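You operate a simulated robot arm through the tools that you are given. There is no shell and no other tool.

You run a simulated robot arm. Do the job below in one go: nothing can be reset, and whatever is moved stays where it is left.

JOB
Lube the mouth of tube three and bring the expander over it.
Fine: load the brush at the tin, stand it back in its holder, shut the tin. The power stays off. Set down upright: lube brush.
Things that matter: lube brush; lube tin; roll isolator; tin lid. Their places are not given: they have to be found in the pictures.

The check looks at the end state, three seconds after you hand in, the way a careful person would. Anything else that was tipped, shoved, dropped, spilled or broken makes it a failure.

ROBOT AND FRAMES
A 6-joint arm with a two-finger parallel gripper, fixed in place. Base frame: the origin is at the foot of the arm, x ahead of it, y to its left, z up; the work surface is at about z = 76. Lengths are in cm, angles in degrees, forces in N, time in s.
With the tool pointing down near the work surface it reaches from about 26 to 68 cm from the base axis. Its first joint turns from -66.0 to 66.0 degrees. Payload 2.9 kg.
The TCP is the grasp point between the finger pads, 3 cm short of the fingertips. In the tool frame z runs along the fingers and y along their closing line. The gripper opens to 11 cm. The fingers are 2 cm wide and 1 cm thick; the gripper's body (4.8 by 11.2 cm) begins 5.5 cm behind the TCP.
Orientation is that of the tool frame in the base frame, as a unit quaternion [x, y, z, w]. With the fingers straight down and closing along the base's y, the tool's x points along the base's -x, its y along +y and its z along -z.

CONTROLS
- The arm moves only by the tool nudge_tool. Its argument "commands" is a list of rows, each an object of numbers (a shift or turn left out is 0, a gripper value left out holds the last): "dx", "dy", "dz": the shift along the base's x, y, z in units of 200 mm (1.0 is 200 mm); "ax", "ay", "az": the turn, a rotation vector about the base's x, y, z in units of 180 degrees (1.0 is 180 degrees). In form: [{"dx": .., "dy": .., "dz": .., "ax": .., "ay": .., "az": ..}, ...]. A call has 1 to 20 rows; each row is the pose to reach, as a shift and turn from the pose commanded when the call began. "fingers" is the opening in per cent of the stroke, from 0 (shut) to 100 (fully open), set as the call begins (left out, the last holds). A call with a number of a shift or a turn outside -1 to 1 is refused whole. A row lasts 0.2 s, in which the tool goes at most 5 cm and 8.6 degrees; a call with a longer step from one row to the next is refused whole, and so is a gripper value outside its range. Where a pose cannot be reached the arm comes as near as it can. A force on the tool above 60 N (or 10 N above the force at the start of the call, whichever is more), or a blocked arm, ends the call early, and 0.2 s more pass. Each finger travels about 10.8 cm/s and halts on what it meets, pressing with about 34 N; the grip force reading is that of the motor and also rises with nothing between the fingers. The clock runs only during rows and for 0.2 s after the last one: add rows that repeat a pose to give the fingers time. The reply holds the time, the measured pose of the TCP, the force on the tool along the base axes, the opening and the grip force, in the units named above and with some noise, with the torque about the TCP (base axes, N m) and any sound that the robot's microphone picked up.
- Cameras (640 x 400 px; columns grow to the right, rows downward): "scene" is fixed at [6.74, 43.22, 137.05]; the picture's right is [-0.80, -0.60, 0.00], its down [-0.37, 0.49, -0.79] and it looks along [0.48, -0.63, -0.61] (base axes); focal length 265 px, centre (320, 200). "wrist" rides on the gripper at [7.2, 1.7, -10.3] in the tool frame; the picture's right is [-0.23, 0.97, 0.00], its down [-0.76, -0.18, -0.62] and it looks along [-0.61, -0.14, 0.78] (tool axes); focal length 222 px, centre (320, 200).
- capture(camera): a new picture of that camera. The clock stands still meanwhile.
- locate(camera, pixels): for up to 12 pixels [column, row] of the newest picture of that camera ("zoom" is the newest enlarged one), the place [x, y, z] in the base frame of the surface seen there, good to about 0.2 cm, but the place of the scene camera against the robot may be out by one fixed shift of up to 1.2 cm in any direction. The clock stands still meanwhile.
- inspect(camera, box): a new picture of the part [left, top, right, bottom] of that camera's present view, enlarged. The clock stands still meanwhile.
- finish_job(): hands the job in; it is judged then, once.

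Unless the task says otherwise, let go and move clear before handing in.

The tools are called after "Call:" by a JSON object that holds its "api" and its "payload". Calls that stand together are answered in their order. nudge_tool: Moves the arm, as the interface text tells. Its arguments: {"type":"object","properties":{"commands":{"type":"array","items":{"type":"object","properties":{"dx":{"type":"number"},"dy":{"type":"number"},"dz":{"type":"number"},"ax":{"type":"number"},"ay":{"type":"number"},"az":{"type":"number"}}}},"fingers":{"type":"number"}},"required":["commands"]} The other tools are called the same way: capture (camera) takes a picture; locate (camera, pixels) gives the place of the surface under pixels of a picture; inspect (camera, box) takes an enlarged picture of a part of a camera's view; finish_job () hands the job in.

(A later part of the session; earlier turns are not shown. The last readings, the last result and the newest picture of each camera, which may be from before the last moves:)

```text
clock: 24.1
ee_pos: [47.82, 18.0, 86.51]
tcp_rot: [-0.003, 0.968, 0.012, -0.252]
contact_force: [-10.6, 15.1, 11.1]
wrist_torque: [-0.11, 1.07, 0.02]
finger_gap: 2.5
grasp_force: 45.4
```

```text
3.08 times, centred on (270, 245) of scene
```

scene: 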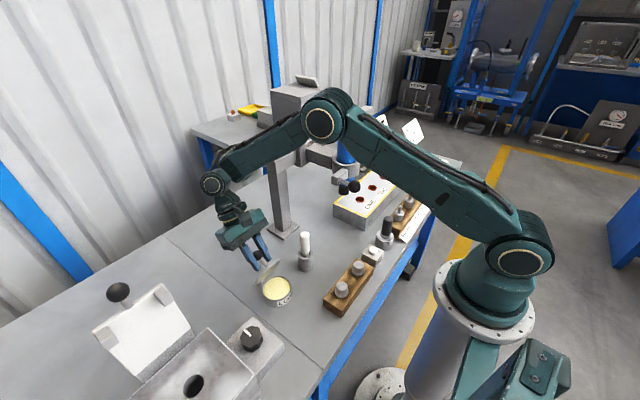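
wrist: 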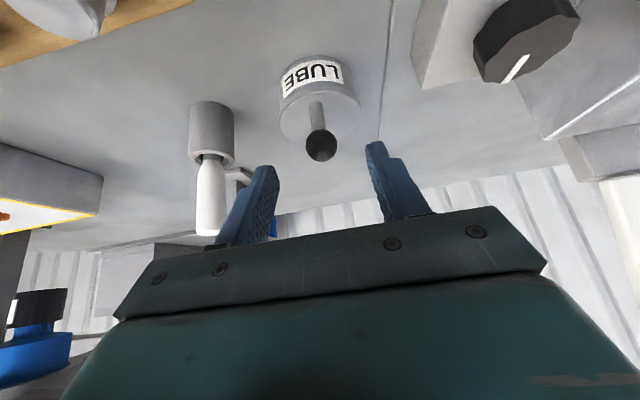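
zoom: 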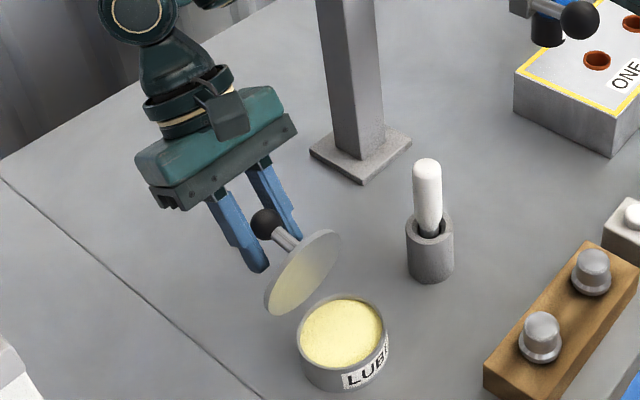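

The lid is close to vertical and the grip holds. I go on past vertical to about 98°, watching for a stop.

Call:
{"api": "nudge_tool", "payload": {"commands": [{"dy": 0.005, "dx": 0.0145, "dz": -0.01, "ay": -0.003}, {"dy": 0.007, "dx": 0.029, "dz": -0.02, "ay": -0.005}, {"dy": 0.007, "dx": 0.043, "dz": -0.031, "ay": -0.008}, {"dy": 0.007, "dx": 0.0565, "dz": -0.043, "ay": -0.01}, {"dy": 0.007, "dx": 0.0565, "dz": -0.043, "ay": -0.01}]}}

Call:
{"api": "inspect", "payload": {"camera": "wrist", "box": [200, 60, 440, 230]}}

Call:
{"api": "inspect", "payload": {"camera": "scene", "box": [200, 180, 340, 310]}}

```text
clock: 25.3
ee_pos: [49.12, 18.05, 85.5]
tcp_rot: [-0.003, 0.971, 0.012, -0.239]
contact_force: [0.1, -0.1, 0.1]
wrist_torque: [-0.02, -0.02, 0.01]
finger_gap: 0.02
grasp_force: 37.5
```

```text
2.35 times, centred on (320, 145) of wrist
```

zoom: 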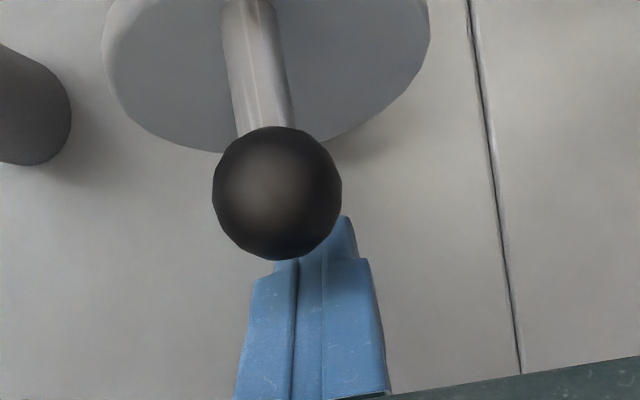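

```text
3.08 times, centred on (270, 245) of scene
```

zoom: 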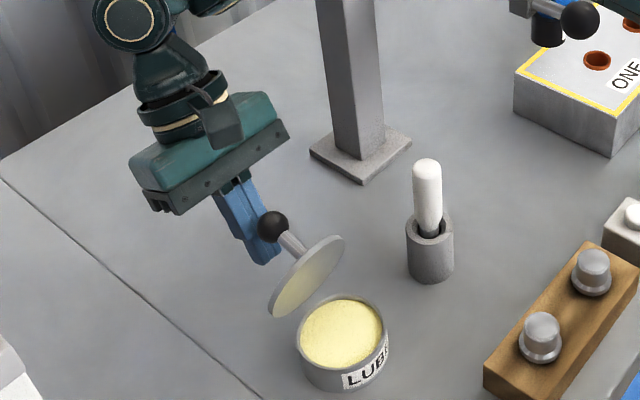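

The fingers closed empty, but the lid is still standing up near vertical (ball at scene zoom 273,227). I'll check whether it stays by letting a short moment pass.

Call:
{"api": "capture", "payload": {"camera": "wrist"}}

Call:
{"api": "locate", "payload": {"camera": "wrist", "pixels": [[318, 140], [295, 140], [340, 140], [310, 70], [260, 100]]}}

Call:
{"api": "nudge_tool", "payload": {"commands": [{}]}}

Call:
{"api": "inspect", "payload": {"camera": "scene", "box": [200, 180, 340, 310]}}

Call:
{"api": "inspect", "payload": {"camera": "wrist", "box": [200, 60, 440, 230]}}

```text
taken
```

wrist: 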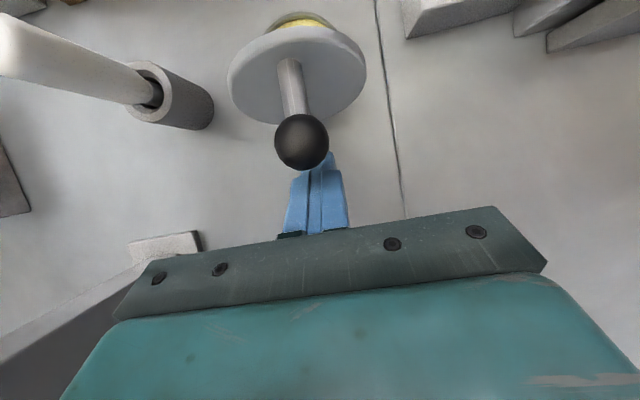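

```text
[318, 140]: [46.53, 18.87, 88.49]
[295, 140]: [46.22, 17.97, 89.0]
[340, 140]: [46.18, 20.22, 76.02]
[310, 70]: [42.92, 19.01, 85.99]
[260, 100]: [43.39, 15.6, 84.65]
```

```text
clock: 25.7
ee_pos: [48.97, 18.09, 85.7]
tcp_rot: [-0.002, 0.971, 0.012, -0.239]
contact_force: [-0.4, -0.1, -0.5]
wrist_torque: [0.0, 0.02, -0.02]
finger_gap: 0.01
grasp_force: 37.5
```

```text
3.08 times, centred on (270, 245) of scene
```

zoom: 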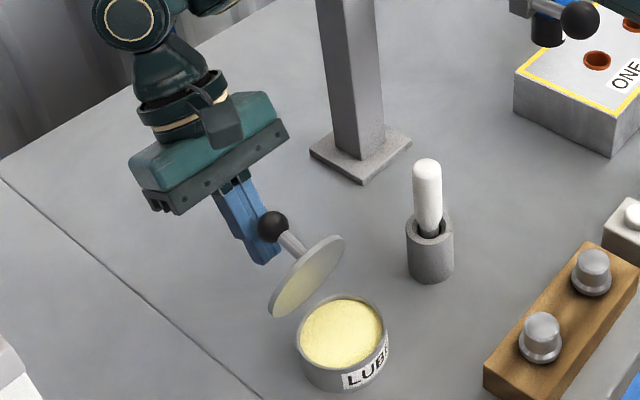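

```text
2.35 times, centred on (320, 145) of wrist
```

zoom: 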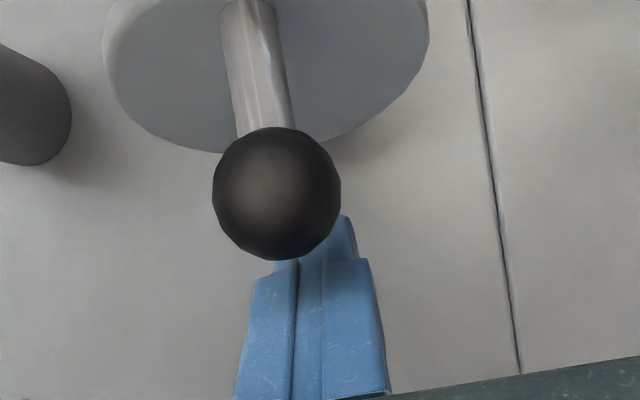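

The lid stays put, standing open at about 78° (ball near 46.5, 18.4, 88), so it holds itself. I withdraw along the tool axis, away from the knob, then return the tool to vertical.

Call:
{"api": "nudge_tool", "payload": {"commands": [{"dx": 0.03, "dz": 0.02}, {"dx": 0.07, "dz": 0.1}, {"dx": 0.14, "dz": 0.25}, {"dx": 0.21, "dz": 0.4}, {"dx": 0.28, "dz": 0.55}, {"dx": 0.28, "dz": 0.7}]}}

Call:
{"api": "capture", "payload": {"camera": "scene"}}

```text
clock: 27.1
ee_pos: [51.84, 10.04, 91.22]
tcp_rot: [-0.01, 0.973, -0.019, -0.231]
contact_force: [-0.1, 0.2, -0.1]
wrist_torque: [0.0, 0.01, 0.0]
finger_gap: 0.0
grasp_force: 37.7
out of reach, approached as far as the arm can: row 2, 3, 4, 5, 6
```

```text
taken
```

scene: 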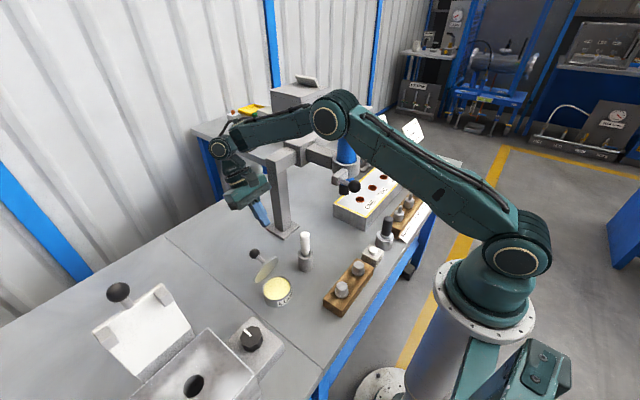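

The backward-tilted pose was out of reach, so the arm drifted to (51.8, 10.0, 91.2) without contact; lid still open and nothing touched. I turn the tool back to vertical in small steps while drawing in toward the base.

Call:
{"api": "nudge_tool", "payload": {"commands": [{"dx": -0.04, "ay": -0.03}, {"dx": -0.08, "ay": -0.06, "ax": -0.002}, {"dx": -0.12, "ay": -0.09, "ax": -0.004}, {"dx": -0.16, "ay": -0.12, "ax": -0.006}, {"dx": -0.2, "ay": -0.1537, "ax": -0.0079, "az": -0.0019}, {"dx": -0.2, "ay": -0.1537, "ax": -0.0079, "az": -0.0019}]}}

Call:
{"api": "capture", "payload": {"camera": "scene"}}

Call:
{"api": "capture", "payload": {"camera": "wrist"}}

```text
clock: 28.5
ee_pos: [47.98, 10.16, 91.14]
tcp_rot: [0.001, 0.999, -0.032, 0.008]
contact_force: [-0.3, 0.6, 0.8]
wrist_torque: [0.0, 0.02, 0.0]
finger_gap: 0.0
grasp_force: 37.8
```

```text
taken
```

scene: 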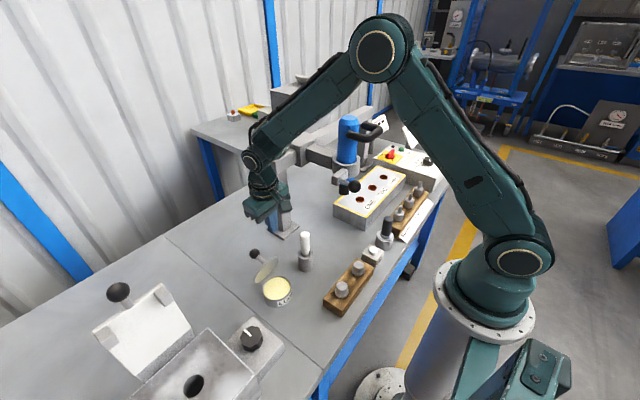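

```text
taken
```

wrist: 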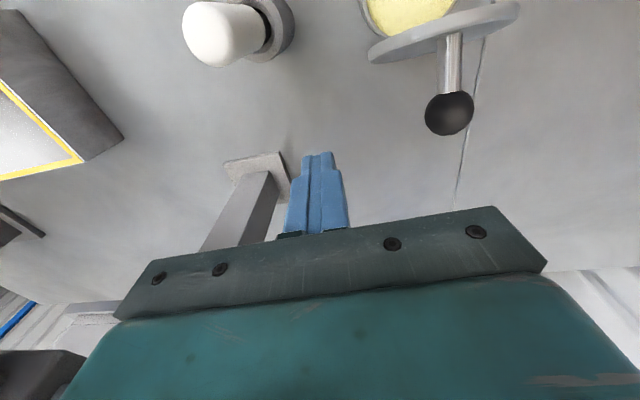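

The tool is nearly vertical at (48.0, 10.2, 91.1) and clear of the post. I raise it, take out the small leftover tilt and move to look down on the brush.

Call:
{"api": "nudge_tool", "payload": {"commands": [{"dz": 0.2, "ax": 0.0204, "ay": 0.0051}, {"dz": 0.4, "ax": 0.0204, "ay": 0.0051}, {"dz": 0.45, "dx": -0.2, "ax": 0.0204, "ay": 0.0051}, {"dz": 0.45, "dx": -0.4, "ax": 0.0204, "ay": 0.0051}, {"dz": 0.45, "dx": -0.5, "dy": -0.1, "ax": 0.0204, "ay": 0.0051}, {"dz": 0.45, "dx": -0.5, "dy": -0.1, "ax": 0.0204, "ay": 0.0051}], "fingers": 60}}

Call:
{"api": "capture", "payload": {"camera": "wrist"}}

Call:
{"api": "inspect", "payload": {"camera": "scene", "box": [220, 210, 350, 310]}}

```text
clock: 29.9
ee_pos: [37.94, 8.06, 100.21]
tcp_rot: [0.0, 1.0, 0.0, -0.002]
contact_force: [0.0, -0.2, -0.4]
wrist_torque: [0.0, 0.0, -0.04]
finger_gap: 6.57
grasp_force: 0.0
```

```text
taken
```

wrist: 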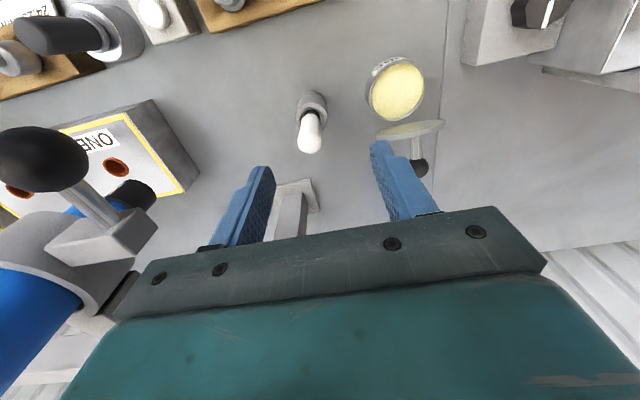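

```text
4.00 times, centred on (285, 260) of scene
```

zoom: 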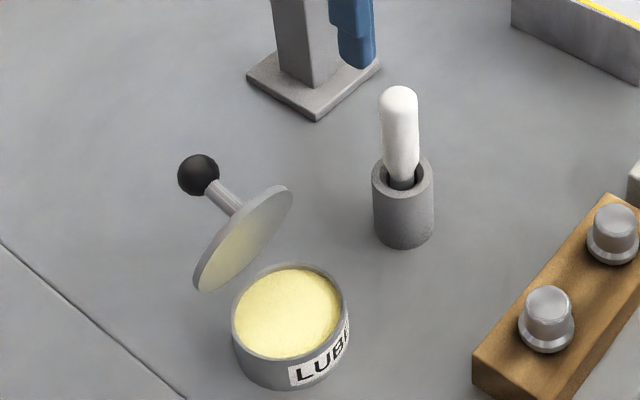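

The lid stands open and the grease (398,90) is exposed. I'll zoom onto the brush and holder to get their centres.

Call:
{"api": "inspect", "payload": {"camera": "wrist", "box": [270, 75, 350, 165]}}

Call:
{"api": "locate", "payload": {"camera": "wrist", "pixels": [[309, 145], [300, 143], [319, 143], [309, 152], [310, 125], [305, 118], [316, 118], [300, 108], [326, 108], [312, 93], [398, 90], [397, 118]]}}

```text
4.44 times, centred on (310, 120) of wrist
```

zoom: 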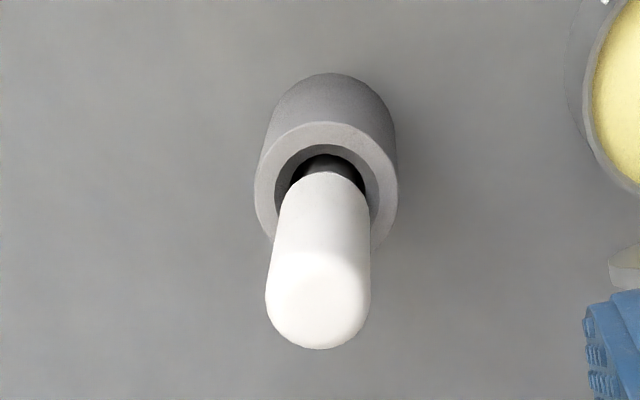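

```text
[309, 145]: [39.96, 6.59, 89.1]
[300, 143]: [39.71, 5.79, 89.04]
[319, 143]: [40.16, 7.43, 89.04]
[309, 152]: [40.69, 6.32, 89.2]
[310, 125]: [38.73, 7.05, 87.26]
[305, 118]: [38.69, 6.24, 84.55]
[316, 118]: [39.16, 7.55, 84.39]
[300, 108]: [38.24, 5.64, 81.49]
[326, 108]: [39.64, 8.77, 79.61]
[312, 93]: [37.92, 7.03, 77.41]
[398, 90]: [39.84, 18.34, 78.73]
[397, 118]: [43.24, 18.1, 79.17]
```

The handle axis is at about (39.8, 6.65), top z≈89.2, and the holder rim is centred there at z≈81.6. I go down straddling the handle and check alignment part-way.

Call:
{"api": "nudge_tool", "payload": {"commands": [{"dx": 0.05, "dy": -0.04, "dz": -0.1}, {"dx": 0.092, "dy": -0.0725, "dz": -0.25}, {"dx": 0.092, "dy": -0.0725, "dz": -0.41}, {"dx": 0.092, "dy": -0.0725, "dz": -0.41}]}}

Call:
{"api": "capture", "payload": {"camera": "wrist"}}

Call:
{"api": "locate", "payload": {"camera": "wrist", "pixels": [[320, 150], [310, 160], [325, 170], [300, 150], [335, 150], [320, 180], [320, 130], [320, 115]]}}

```text
clock: 30.9
ee_pos: [39.87, 6.75, 91.98]
tcp_rot: [0.001, 1.0, 0.0, -0.002]
contact_force: [0.4, 0.3, 1.3]
wrist_torque: [-0.03, -0.01, -0.02]
finger_gap: 6.59
grasp_force: 0.0
```

```text
taken
```

wrist: 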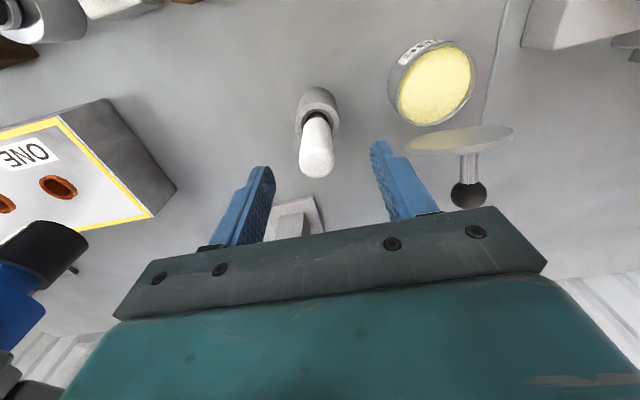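

```text
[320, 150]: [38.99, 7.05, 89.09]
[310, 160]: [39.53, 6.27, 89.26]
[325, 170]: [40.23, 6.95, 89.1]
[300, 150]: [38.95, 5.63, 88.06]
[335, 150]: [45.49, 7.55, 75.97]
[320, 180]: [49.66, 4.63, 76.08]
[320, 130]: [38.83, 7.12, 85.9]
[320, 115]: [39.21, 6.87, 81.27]
```

The handle sits between the fingers (316,150) but may lean slightly in its holder. I'll zoom in for accurate centres.

Call:
{"api": "inspect", "payload": {"camera": "wrist", "box": [240, 75, 400, 195]}}

Call:
{"api": "locate", "payload": {"camera": "zoom", "pixels": [[250, 280], [300, 280], [350, 280], [310, 230], [310, 330], [310, 180], [260, 150], [340, 150], [310, 310], [270, 310], [340, 310], [300, 60]]}}

```text
3.33 times, centred on (320, 135) of wrist
```

zoom: 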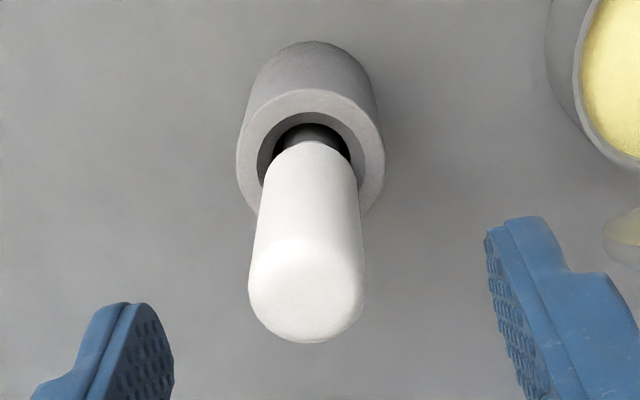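

```text
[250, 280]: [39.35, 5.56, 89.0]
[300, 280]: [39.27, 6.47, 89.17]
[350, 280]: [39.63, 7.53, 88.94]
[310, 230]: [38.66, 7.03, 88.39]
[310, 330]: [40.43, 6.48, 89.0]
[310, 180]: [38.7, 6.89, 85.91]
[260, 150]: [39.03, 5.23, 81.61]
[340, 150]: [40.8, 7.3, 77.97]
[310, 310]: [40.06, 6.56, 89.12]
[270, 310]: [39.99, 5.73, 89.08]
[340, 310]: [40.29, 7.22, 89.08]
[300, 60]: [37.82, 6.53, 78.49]
```

The handle's top spans x 38.66–40.5 and y 5.56–7.53, so it is upright and centred at (39.65, 6.55). I descend to z≈86.3 and close.

Call:
{"api": "nudge_tool", "payload": {"commands": [{"dx": -0.0075, "dy": -0.006, "dz": -0.1}, {"dx": -0.0075, "dy": -0.006, "dz": -0.2}, {"dx": -0.0075, "dy": -0.006, "dz": -0.2825}, {"dx": -0.0075, "dy": -0.006, "dz": -0.2825}]}}

Call:
{"api": "inspect", "payload": {"camera": "wrist", "box": [220, 75, 420, 215]}}

```text
clock: 31.9
ee_pos: [39.66, 6.55, 86.32]
tcp_rot: [0.001, 1.0, 0.0, -0.001]
contact_force: [-1.0, -1.0, 0.7]
wrist_torque: [-0.02, 0.0, -0.03]
finger_gap: 6.61
grasp_force: 0.1
```

```text
2.86 times, centred on (320, 145) of wrist
```

zoom: 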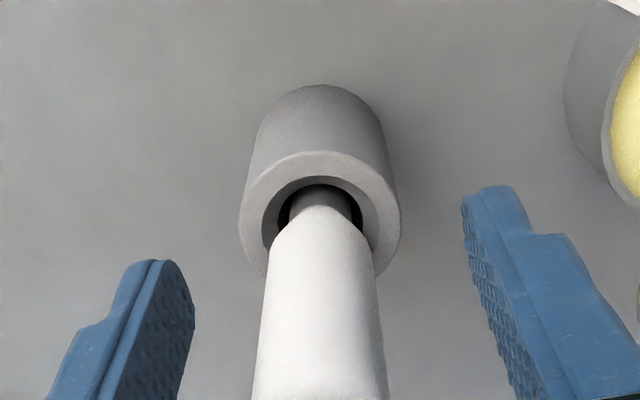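

The pads are level with the handle and clear of the rim. I close on the handle.

Call:
{"api": "nudge_tool", "payload": {"commands": [{}, {}, {}, {}], "fingers": 0}}

Call:
{"api": "inspect", "payload": {"camera": "wrist", "box": [220, 75, 420, 215]}}

```text
clock: 32.9
ee_pos: [39.71, 6.54, 86.31]
tcp_rot: [0.0, 1.0, 0.0, -0.001]
contact_force: [0.4, 0.5, 0.3]
wrist_torque: [0.0, 0.0, 0.01]
finger_gap: 2.39
grasp_force: 33.7
```

```text
2.86 times, centred on (320, 145) of wrist
```

zoom: 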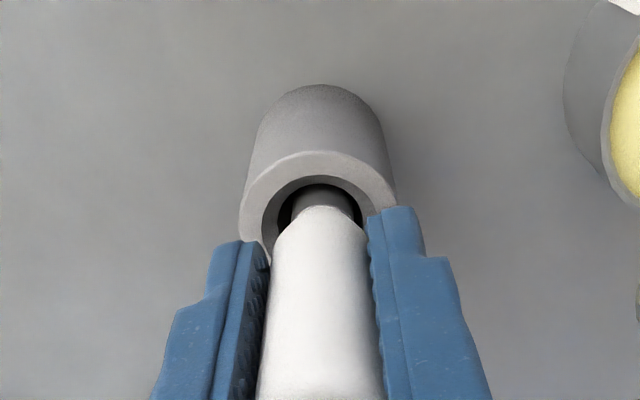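

The grip is even (gap 2.39 cm, forces near zero). I lift the brush straight up 9 cm out of the holder.

Call:
{"api": "nudge_tool", "payload": {"commands": [{"dz": 0.05}, {"dz": 0.12}, {"dz": 0.2}, {"dz": 0.3}, {"dz": 0.4}, {"dz": 0.45}, {"dz": 0.45}]}}

Call:
{"api": "inspect", "payload": {"camera": "scene", "box": [220, 190, 350, 310]}}

Call:
{"api": "capture", "payload": {"camera": "wrist"}}

```text
clock: 34.5
ee_pos: [39.6, 6.55, 95.35]
tcp_rot: [0.0, 1.0, -0.001, 0.0]
contact_force: [0.7, -0.1, -0.4]
wrist_torque: [0.0, 0.02, -0.01]
finger_gap: 2.39
grasp_force: 34.2
```

```text
3.33 times, centred on (285, 250) of scene
```

zoom: 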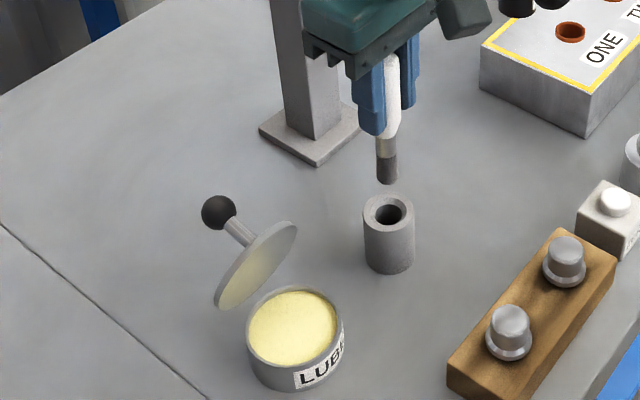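

```text
taken
```

wrist: 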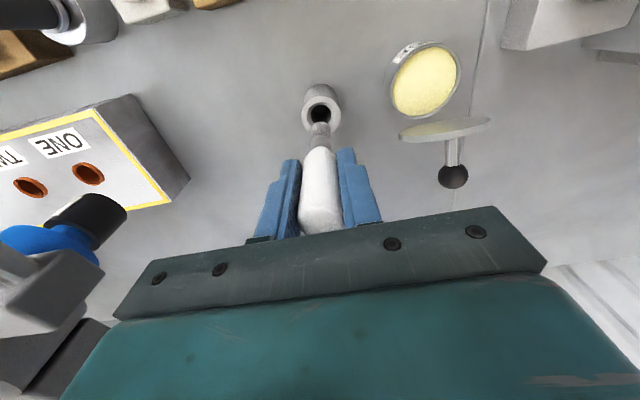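

The brush is out: white handle, grey ferrule, dark bristles (scene zoom 387,170). I'll measure its lower end, the holder mouth and the grease level.

Call:
{"api": "locate", "payload": {"camera": "zoom", "pixels": [[387, 181], [387, 165], [387, 145], [388, 213], [388, 235], [290, 330], [305, 300], [290, 290], [270, 340], [260, 262], [218, 212], [395, 60]]}}

Call:
{"api": "inspect", "payload": {"camera": "wrist", "box": [270, 70, 500, 210]}}

Call:
{"api": "locate", "payload": {"camera": "wrist", "pixels": [[320, 124], [320, 132], [320, 140], [425, 85], [420, 110], [393, 80], [458, 80], [427, 49], [425, 125], [420, 122], [445, 130], [453, 176]]}}

```text
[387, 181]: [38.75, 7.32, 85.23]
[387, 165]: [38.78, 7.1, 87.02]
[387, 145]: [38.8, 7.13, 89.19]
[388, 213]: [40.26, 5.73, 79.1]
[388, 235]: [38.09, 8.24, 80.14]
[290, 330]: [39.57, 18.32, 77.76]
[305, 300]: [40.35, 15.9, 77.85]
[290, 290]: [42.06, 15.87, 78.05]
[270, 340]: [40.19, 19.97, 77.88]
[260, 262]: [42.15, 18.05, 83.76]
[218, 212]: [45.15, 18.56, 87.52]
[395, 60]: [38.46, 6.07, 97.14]
```

```text
2.78 times, centred on (385, 140) of wrist
```

zoom: 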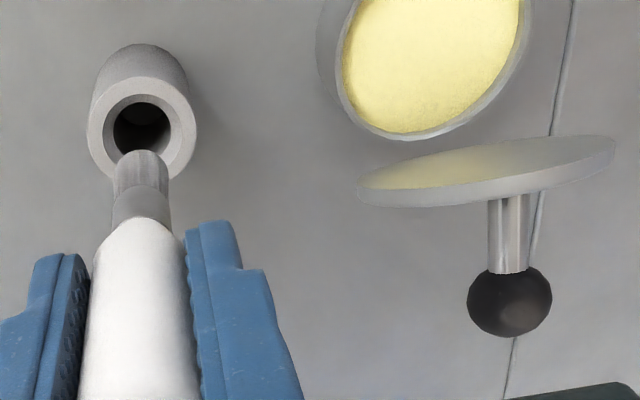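

```text
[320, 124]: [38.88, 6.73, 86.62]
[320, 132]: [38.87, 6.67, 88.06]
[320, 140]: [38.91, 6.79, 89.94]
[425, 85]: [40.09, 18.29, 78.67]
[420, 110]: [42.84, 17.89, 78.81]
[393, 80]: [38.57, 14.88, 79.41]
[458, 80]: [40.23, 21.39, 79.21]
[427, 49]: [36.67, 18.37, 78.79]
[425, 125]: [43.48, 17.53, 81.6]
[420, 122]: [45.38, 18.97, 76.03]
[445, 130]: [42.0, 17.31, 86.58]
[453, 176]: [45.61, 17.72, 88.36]
```

The brush bottom is about 9.3 cm below the TCP; the grease surface is at z≈78.75, centred near (39.8, 18.1), and the lid's upper edge is at x≥42. I carry the brush over and lower it to just above the grease.

Call:
{"api": "nudge_tool", "payload": {"commands": [{"dy": 0.15, "dx": -0.01}, {"dy": 0.35, "dx": -0.02}, {"dy": 0.5, "dx": -0.02}, {"dy": 0.575, "dx": -0.02}, {"dy": 0.575, "dx": -0.02, "dz": -0.15}, {"dy": 0.575, "dx": -0.02, "dz": -0.28}, {"dy": 0.575, "dx": -0.02, "dz": -0.32}, {"dy": 0.575, "dx": -0.02, "dz": -0.32}]}}

Call:
{"api": "capture", "payload": {"camera": "wrist"}}

Call:
{"api": "inspect", "payload": {"camera": "scene", "box": [220, 210, 330, 310]}}

```text
clock: 36.3
ee_pos: [39.14, 18.13, 88.84]
tcp_rot: [0.001, 1.0, 0.001, -0.001]
contact_force: [-0.4, 0.1, -0.8]
wrist_torque: [-0.03, 0.0, 0.0]
finger_gap: 2.39
grasp_force: 34.7
```

```text
taken
```

wrist: 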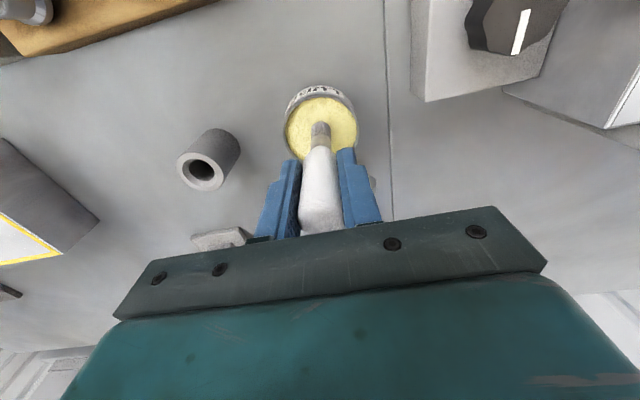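

```text
4.00 times, centred on (275, 260) of scene
```

zoom: 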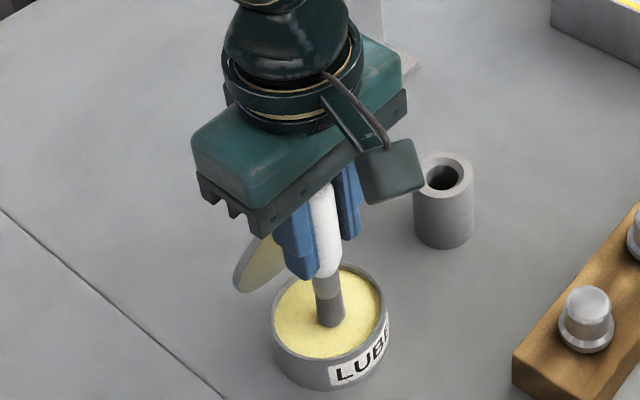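

The bristles hang right over the grease (scene zoom 330,315) and the lid is clear behind. I lower them slowly into the grease, watching the vertical force.

Call:
{"api": "nudge_tool", "payload": {"commands": [{"dz": -0.02}, {"dz": -0.035}, {"dz": -0.05}, {"dz": -0.06}, {"dz": -0.06}]}}

Call:
{"api": "inspect", "payload": {"camera": "scene", "box": [240, 250, 310, 310]}}

Call:
{"api": "inspect", "payload": {"camera": "wrist", "box": [260, 70, 390, 170]}}

```text
clock: 37.5
ee_pos: [39.36, 18.13, 87.82]
tcp_rot: [-0.001, 1.0, 0.001, 0.0]
contact_force: [3.1, 2.1, 20.3]
wrist_torque: [0.43, -0.44, -0.03]
finger_gap: 2.39
grasp_force: 34.1
```

```text
6.67 times, centred on (275, 280) of scene
```

zoom: 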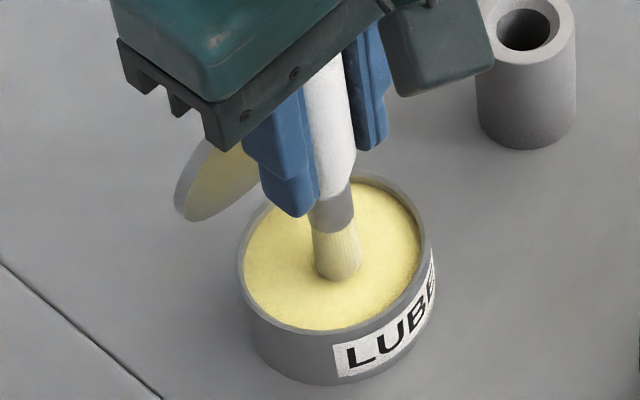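

```text
4.00 times, centred on (325, 120) of wrist
```

zoom: 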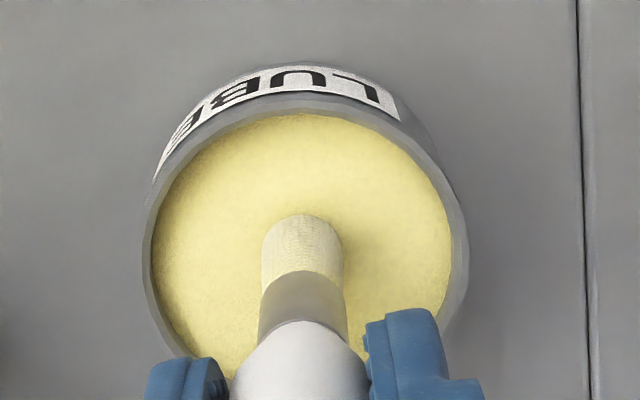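

The bristles have turned yellow, so the brush is loaded, with 20 N of contact. I lift straight up and check how the brush sits in the grip.

Call:
{"api": "nudge_tool", "payload": {"commands": [{"dz": 0.05}, {"dz": 0.15}, {"dz": 0.3}, {"dz": 0.45}, {"dz": 0.45}]}}

Call:
{"api": "inspect", "payload": {"camera": "scene", "box": [230, 210, 330, 310]}}

Call:
{"api": "capture", "payload": {"camera": "wrist"}}

Call:
{"api": "locate", "payload": {"camera": "wrist", "pixels": [[320, 124], [320, 128], [320, 140], [320, 150], [312, 150], [330, 150]]}}

```text
clock: 38.7
ee_pos: [39.21, 18.04, 96.9]
tcp_rot: [0.001, 1.0, 0.0, -0.001]
contact_force: [-1.0, 0.5, -0.3]
wrist_torque: [0.02, 0.0, -0.01]
finger_gap: 2.36
grasp_force: 33.8
```

```text
4.00 times, centred on (280, 260) of scene
```

zoom: 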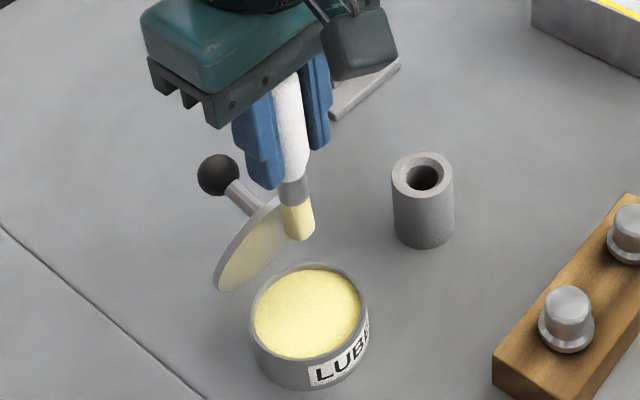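

```text
taken
```

wrist: 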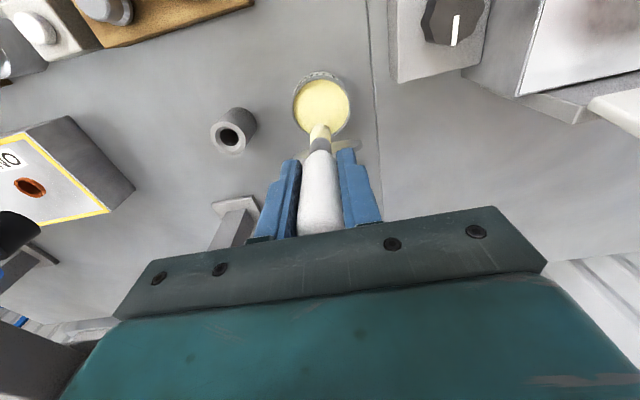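

```text
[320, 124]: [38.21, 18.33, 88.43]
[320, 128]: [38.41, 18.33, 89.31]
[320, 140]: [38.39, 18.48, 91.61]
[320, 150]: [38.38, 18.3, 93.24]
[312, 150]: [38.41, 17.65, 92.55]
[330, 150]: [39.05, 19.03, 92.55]
```

The brush is loaded and firmly held, with about 9.1 cm of it below the TCP. I now go up high enough to carry it over the expander (top z≈115) toward tube three.

Call:
{"api": "nudge_tool", "payload": {"commands": [{"dz": 0.2}, {"dz": 0.4}, {"dz": 0.6}, {"dz": 0.8}, {"dz": 1.0}, {"dz": 1.0}]}}

Call:
{"api": "nudge_tool", "payload": {"commands": [{"dz": 0.2}, {"dz": 0.4}, {"dz": 0.55}, {"dz": 0.55, "dy": -0.2}, {"dz": 0.55, "dy": -0.4}, {"dz": 0.55, "dy": -0.4}]}}

Call:
{"api": "capture", "payload": {"camera": "scene"}}

Call:
{"api": "capture", "payload": {"camera": "wrist"}}

```text
clock: 40.1
ee_pos: [39.17, 17.87, 116.89]
tcp_rot: [0.001, 1.0, 0.0, 0.0]
contact_force: [0.5, 0.1, -0.2]
wrist_torque: [0.0, 0.0, 0.01]
finger_gap: 2.37
grasp_force: 34.8
```

```text
clock: 41.5
ee_pos: [39.15, 9.95, 127.67]
tcp_rot: [0.002, 1.0, 0.0, -0.002]
contact_force: [-0.2, -0.4, -0.5]
wrist_torque: [0.02, 0.02, 0.0]
finger_gap: 2.34
grasp_force: 34.3
```

```text
taken
```

scene: 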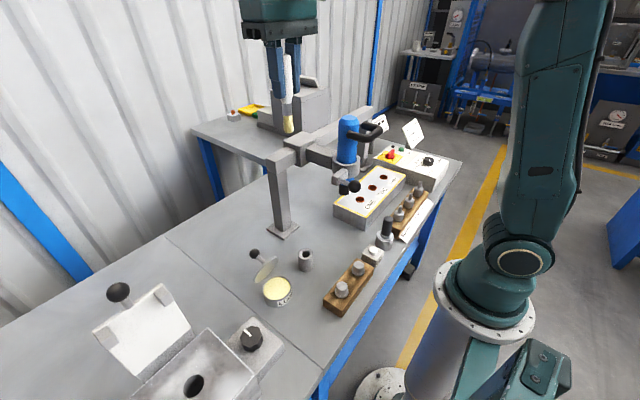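

```text
taken
```

wrist: 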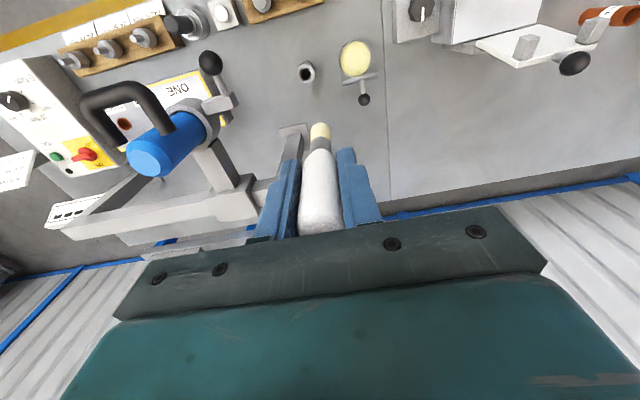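

From z=127.7 I can see the whole expander: blue body (150,155), D-handle (130,90), ball lever (211,63), carriage on a y rail (235,205). I'll locate these before passing overhead.

Call:
{"api": "locate", "payload": {"camera": "wrist", "pixels": [[148, 158], [175, 140], [95, 108], [130, 92], [165, 115], [211, 63], [222, 103], [232, 200], [150, 215], [70, 235], [220, 165], [200, 118]]}}

Call:
{"api": "inspect", "payload": {"camera": "wrist", "box": [40, 40, 280, 250]}}

```text
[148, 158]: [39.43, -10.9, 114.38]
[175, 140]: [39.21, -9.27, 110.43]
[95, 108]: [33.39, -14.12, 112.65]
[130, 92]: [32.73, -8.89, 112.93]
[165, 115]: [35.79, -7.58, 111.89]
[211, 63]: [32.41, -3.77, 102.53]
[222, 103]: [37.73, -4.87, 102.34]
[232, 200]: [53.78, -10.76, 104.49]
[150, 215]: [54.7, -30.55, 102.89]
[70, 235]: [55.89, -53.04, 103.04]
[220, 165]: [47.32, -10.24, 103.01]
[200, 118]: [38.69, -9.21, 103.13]
```

```text
1.90 times, centred on (160, 145) of wrist
```

zoom: 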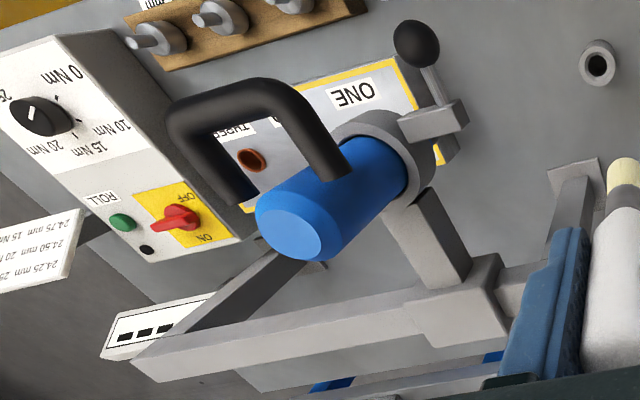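

The expander axis is near (38.8, -11), top z 114.4, and my brush bottom is at about 118.5. I pass over it in y at this height and then drop on the far side, well clear of the D-handle (y≥-14).

Call:
{"api": "nudge_tool", "payload": {"commands": [{"dy": -0.2}, {"dy": -0.4}, {"dy": -0.6}, {"dy": -0.8}, {"dy": -1.0}]}}

Call:
{"api": "nudge_tool", "payload": {"commands": [{"dy": -0.2}, {"dy": -0.4}, {"dy": -0.6}, {"dy": -0.8}, {"dy": -0.9}, {"dy": -0.9, "dz": -0.2}, {"dy": -0.9, "dz": -0.4}, {"dy": -0.9, "dz": -0.6}, {"dy": -0.9, "dz": -0.8}, {"dy": -0.9, "dz": -1.0}, {"dy": -0.9, "dz": -1.0}]}}

Call:
{"api": "capture", "payload": {"camera": "wrist"}}

Call:
{"api": "capture", "payload": {"camera": "scene"}}

```text
clock: 42.7
ee_pos: [39.29, -10.03, 127.81]
tcp_rot: [-0.001, 1.0, 0.0, -0.001]
contact_force: [0.5, 0.2, 0.2]
wrist_torque: [0.03, 0.03, 0.03]
finger_gap: 2.37
grasp_force: 34.0
```

```text
clock: 45.1
ee_pos: [39.24, -27.82, 107.61]
tcp_rot: [0.002, 1.0, 0.0, -0.001]
contact_force: [1.2, 1.1, -0.3]
wrist_torque: [0.0, -0.03, 0.0]
finger_gap: 2.36
grasp_force: 34.5
```

```text
taken
```

wrist: 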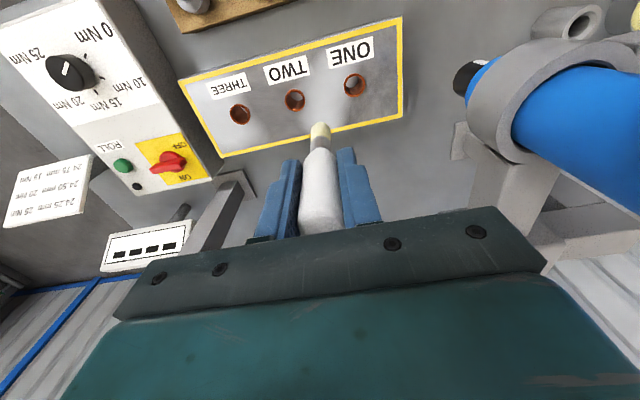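

```text
taken
```

scene: 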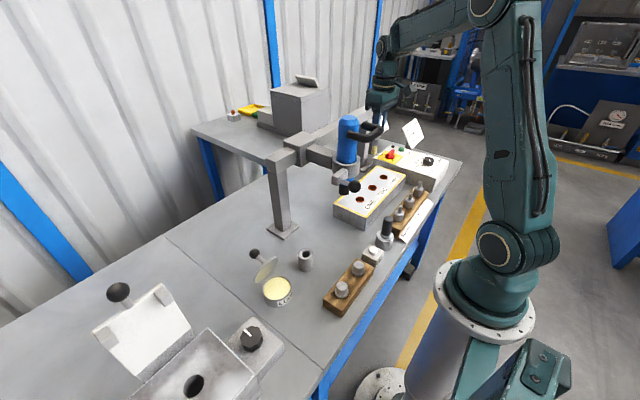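

Passed over safely. Tube THREE is at pixel (240,114). I move closer above it and measure the mouth.

Call:
{"api": "nudge_tool", "payload": {"commands": [{"dy": -0.2}, {"dy": -0.4}, {"dy": -0.6}, {"dy": -0.65, "dz": -0.15}, {"dy": -0.65, "dz": -0.35}, {"dy": -0.65, "dz": -0.45}, {"dy": -0.65, "dz": -0.45}]}}

Call:
{"api": "capture", "payload": {"camera": "wrist"}}

Call:
{"api": "inspect", "payload": {"camera": "wrist", "box": [240, 60, 400, 160]}}

```text
clock: 46.7
ee_pos: [39.11, -40.93, 98.46]
tcp_rot: [0.001, 1.0, 0.001, 0.0]
contact_force: [0.2, 0.2, -0.6]
wrist_torque: [0.0, 0.0, 0.02]
finger_gap: 2.36
grasp_force: 34.0
```

```text
taken
```

wrist: 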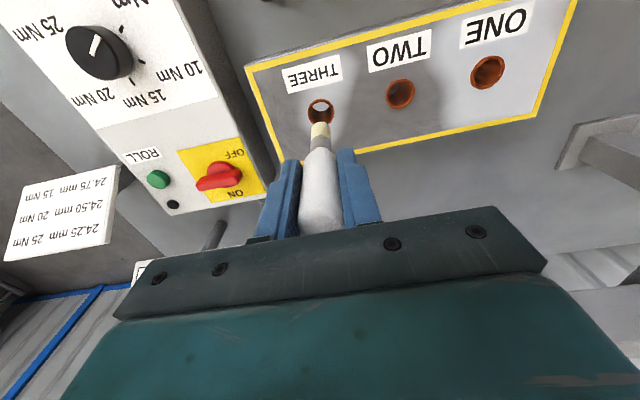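

```text
4.00 times, centred on (320, 110) of wrist
```

zoom: 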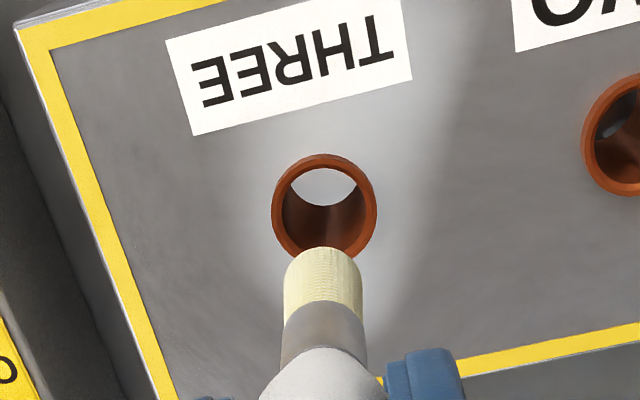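

Tube THREE's copper rim is centred at zoom (324,206), inner bore about 2.4 cm against the 1.8 cm bristles. I'll locate rim points for its exact centre.

Call:
{"api": "locate", "payload": {"camera": "zoom", "pixels": [[277, 206], [371, 206], [324, 160], [290, 240], [362, 240], [290, 172], [358, 172], [240, 206], [420, 206], [322, 290], [322, 255], [322, 185]]}}

```text
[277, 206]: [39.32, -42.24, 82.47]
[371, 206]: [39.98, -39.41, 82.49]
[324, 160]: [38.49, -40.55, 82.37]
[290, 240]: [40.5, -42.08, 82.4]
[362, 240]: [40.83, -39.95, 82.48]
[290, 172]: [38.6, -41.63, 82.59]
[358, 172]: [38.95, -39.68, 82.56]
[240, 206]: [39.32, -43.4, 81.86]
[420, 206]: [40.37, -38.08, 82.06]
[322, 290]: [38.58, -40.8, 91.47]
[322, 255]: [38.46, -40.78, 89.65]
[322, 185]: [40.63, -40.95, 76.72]
```

The rim circle fits a centre of (39.7, -40.83) at z≈82.45. I align the bristles over it and go down to just above the rim to verify.

Call:
{"api": "nudge_tool", "payload": {"commands": [{"dx": 0.02, "dy": 0.0035}, {"dx": 0.02, "dy": 0.0035, "dz": -0.1}, {"dx": 0.02, "dy": 0.0035, "dz": -0.2}, {"dx": 0.02, "dy": 0.0035, "dz": -0.28}, {"dx": 0.02, "dy": 0.0035, "dz": -0.28}]}}

Call:
{"api": "capture", "payload": {"camera": "wrist"}}

Call:
{"api": "inspect", "payload": {"camera": "wrist", "box": [240, 70, 400, 170]}}

Call:
{"api": "inspect", "payload": {"camera": "scene", "box": [330, 130, 450, 230]}}

```text
clock: 47.9
ee_pos: [39.67, -40.82, 93.19]
tcp_rot: [0.001, 1.0, 0.0, -0.001]
contact_force: [-0.4, 0.1, -0.5]
wrist_torque: [-0.02, -0.01, 0.0]
finger_gap: 2.36
grasp_force: 33.8
```

```text
taken
```

wrist: 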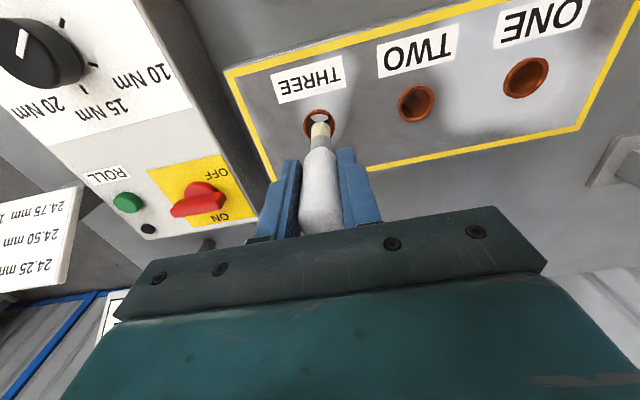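

```text
4.00 times, centred on (320, 120) of wrist
```

zoom: 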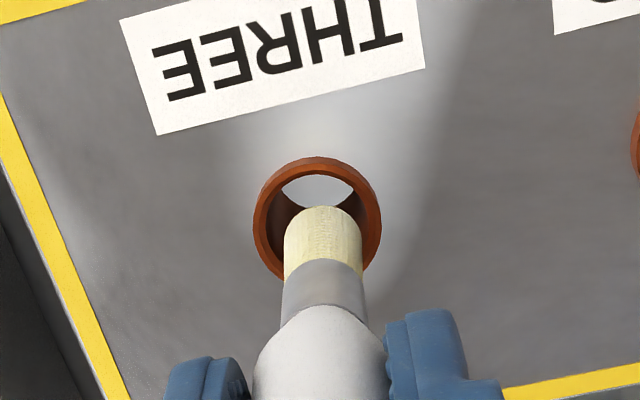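

```text
4.00 times, centred on (390, 180) of scene
```

zoom: 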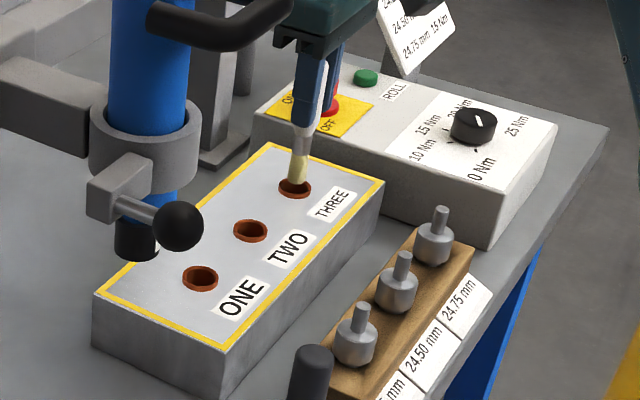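

Alignment is good to about 1 mm; the bristles sit just above the mouth. I shift 1 mm in -y and insert the bristles about 1.5 cm.

Call:
{"api": "nudge_tool", "payload": {"commands": [{"dy": -0.006}, {"dy": -0.006, "dz": -0.04}, {"dy": -0.006, "dz": -0.08}, {"dy": -0.006, "dz": -0.12}, {"dy": -0.006, "dz": -0.15}, {"dy": -0.006, "dz": -0.15}]}}

Call:
{"api": "inspect", "payload": {"camera": "wrist", "box": [240, 70, 400, 170]}}

Call:
{"api": "inspect", "payload": {"camera": "scene", "box": [360, 150, 410, 200]}}

```text
clock: 49.3
ee_pos: [39.74, -41.11, 90.17]
tcp_rot: [0.0, 1.0, 0.0, -0.001]
contact_force: [-0.1, -0.1, -0.5]
wrist_torque: [0.0, 0.01, 0.02]
finger_gap: 2.35
grasp_force: 34.2
```

```text
4.00 times, centred on (320, 120) of wrist
```

zoom: 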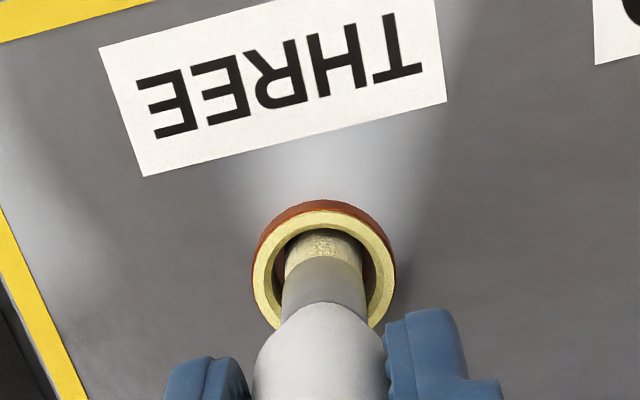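

```text
8.00 times, centred on (385, 175) of scene
```

zoom: 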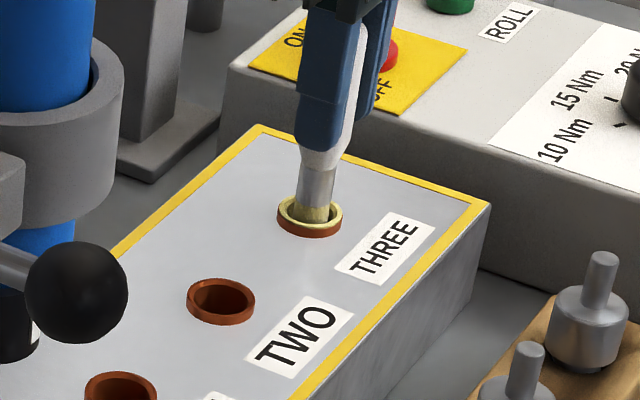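

The rim of tube three has turned yellow, so the mouth is lubed. I lift straight out and retrace the way back.

Call:
{"api": "nudge_tool", "payload": {"commands": [{"dz": 0.05}, {"dz": 0.15}, {"dz": 0.3}, {"dz": 0.5}, {"dz": 0.7}, {"dz": 0.88}, {"dz": 0.88, "dy": 0.2}, {"dz": 0.88, "dy": 0.4}, {"dz": 0.88, "dy": 0.6}, {"dz": 0.88, "dy": 0.65}]}}

Call:
{"api": "nudge_tool", "payload": {"commands": [{"dz": 0.2}, {"dz": 0.4}, {"dz": 0.6}, {"dz": 0.8}, {"dz": 1.0}, {"dz": 1.0}]}}

Call:
{"api": "inspect", "payload": {"camera": "scene", "box": [320, 100, 440, 220]}}

```text
clock: 51.5
ee_pos: [39.54, -28.11, 107.76]
tcp_rot: [0.002, 1.0, -0.001, -0.001]
contact_force: [-0.4, 0.1, -0.7]
wrist_torque: [-0.01, 0.03, 0.0]
finger_gap: 2.32
grasp_force: 34.1
```

```text
clock: 52.9
ee_pos: [39.33, -27.79, 127.83]
tcp_rot: [0.001, 1.0, 0.0, 0.0]
contact_force: [0.3, 0.7, -0.1]
wrist_torque: [0.01, 0.01, -0.04]
finger_gap: 2.25
grasp_force: 34.1
```

```text
3.33 times, centred on (380, 160) of scene
```

zoom: 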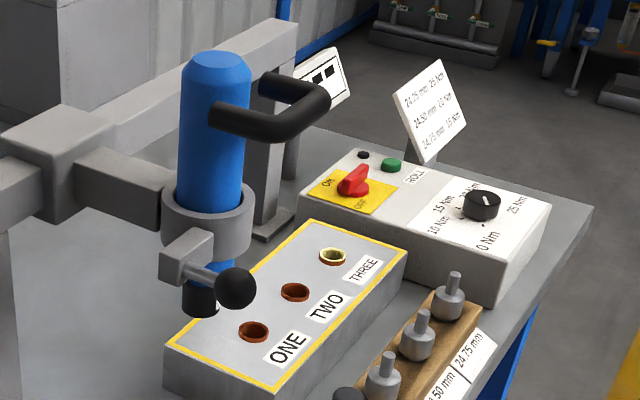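

Tube three shows the yellow lubed rim. The finger gap has shrunk from 2.39 to 2.25 cm, so I check whether the brush is slipping before crossing.

Call:
{"api": "capture", "payload": {"camera": "wrist"}}

Call:
{"api": "inspect", "payload": {"camera": "wrist", "box": [240, 100, 400, 250]}}

Call:
{"api": "locate", "payload": {"camera": "wrist", "pixels": [[320, 126], [320, 130], [320, 140], [320, 150], [320, 160], [318, 200], [318, 220]]}}

```text
taken
```

wrist: 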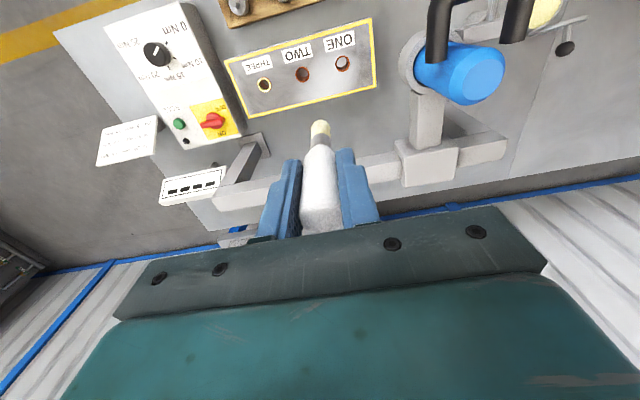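

```text
2.67 times, centred on (320, 175) of wrist
```

zoom: 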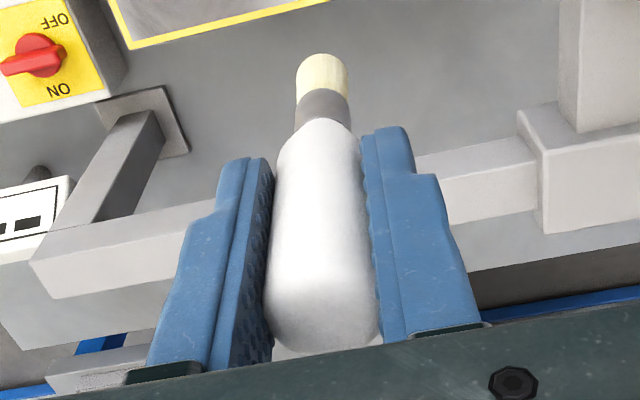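

```text
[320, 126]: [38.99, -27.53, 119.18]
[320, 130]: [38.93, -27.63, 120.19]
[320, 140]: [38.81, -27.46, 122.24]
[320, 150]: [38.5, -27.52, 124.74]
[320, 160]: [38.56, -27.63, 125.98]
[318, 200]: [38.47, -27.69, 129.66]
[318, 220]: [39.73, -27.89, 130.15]
```

The handle has slid down only about 4 mm in the grip (top now 2.5 cm above the TCP). I carry on promptly but smoothly: across over the expander, then down on the holder's side.

Call:
{"api": "nudge_tool", "payload": {"commands": [{"dy": 0.1}, {"dy": 0.28}, {"dy": 0.48}, {"dy": 0.68}, {"dy": 0.88}, {"dy": 1.0}]}}

Call:
{"api": "nudge_tool", "payload": {"commands": [{"dy": 0.12}, {"dy": 0.32}, {"dy": 0.52}, {"dy": 0.68}, {"dy": 0.725, "dz": -0.05}, {"dy": 0.725, "dz": -0.2}, {"dy": 0.725, "dz": -0.4}, {"dy": 0.725, "dz": -0.6}, {"dy": 0.725, "dz": -0.8}, {"dy": 0.725, "dz": -0.95}, {"dy": 0.725, "dz": -1.0}]}}

Call:
{"api": "capture", "payload": {"camera": "wrist"}}

Call:
{"api": "inspect", "payload": {"camera": "wrist", "box": [240, 90, 400, 240]}}

```text
clock: 54.3
ee_pos: [39.59, -7.98, 127.68]
tcp_rot: [0.0, 1.0, 0.0, -0.001]
contact_force: [-0.6, 0.4, 0.2]
wrist_torque: [-0.01, 0.0, 0.05]
finger_gap: 2.24
grasp_force: 33.9
```

```text
clock: 56.7
ee_pos: [39.59, 6.38, 107.74]
tcp_rot: [0.001, 1.0, 0.0, -0.001]
contact_force: [1.1, -0.1, -0.1]
wrist_torque: [-0.01, -0.01, -0.01]
finger_gap: 2.25
grasp_force: 34.2
```

```text
taken
```

wrist: 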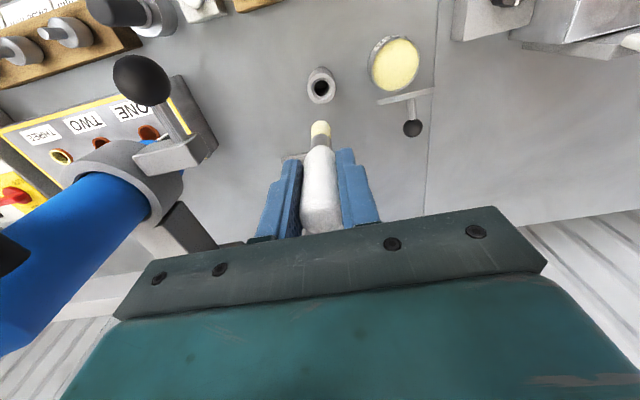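

```text
2.67 times, centred on (320, 165) of wrist
```

zoom: 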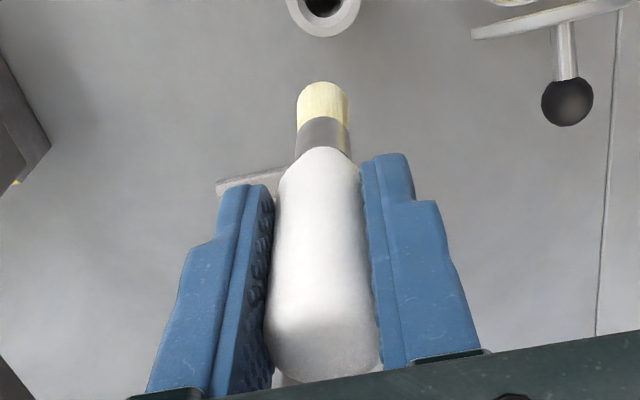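

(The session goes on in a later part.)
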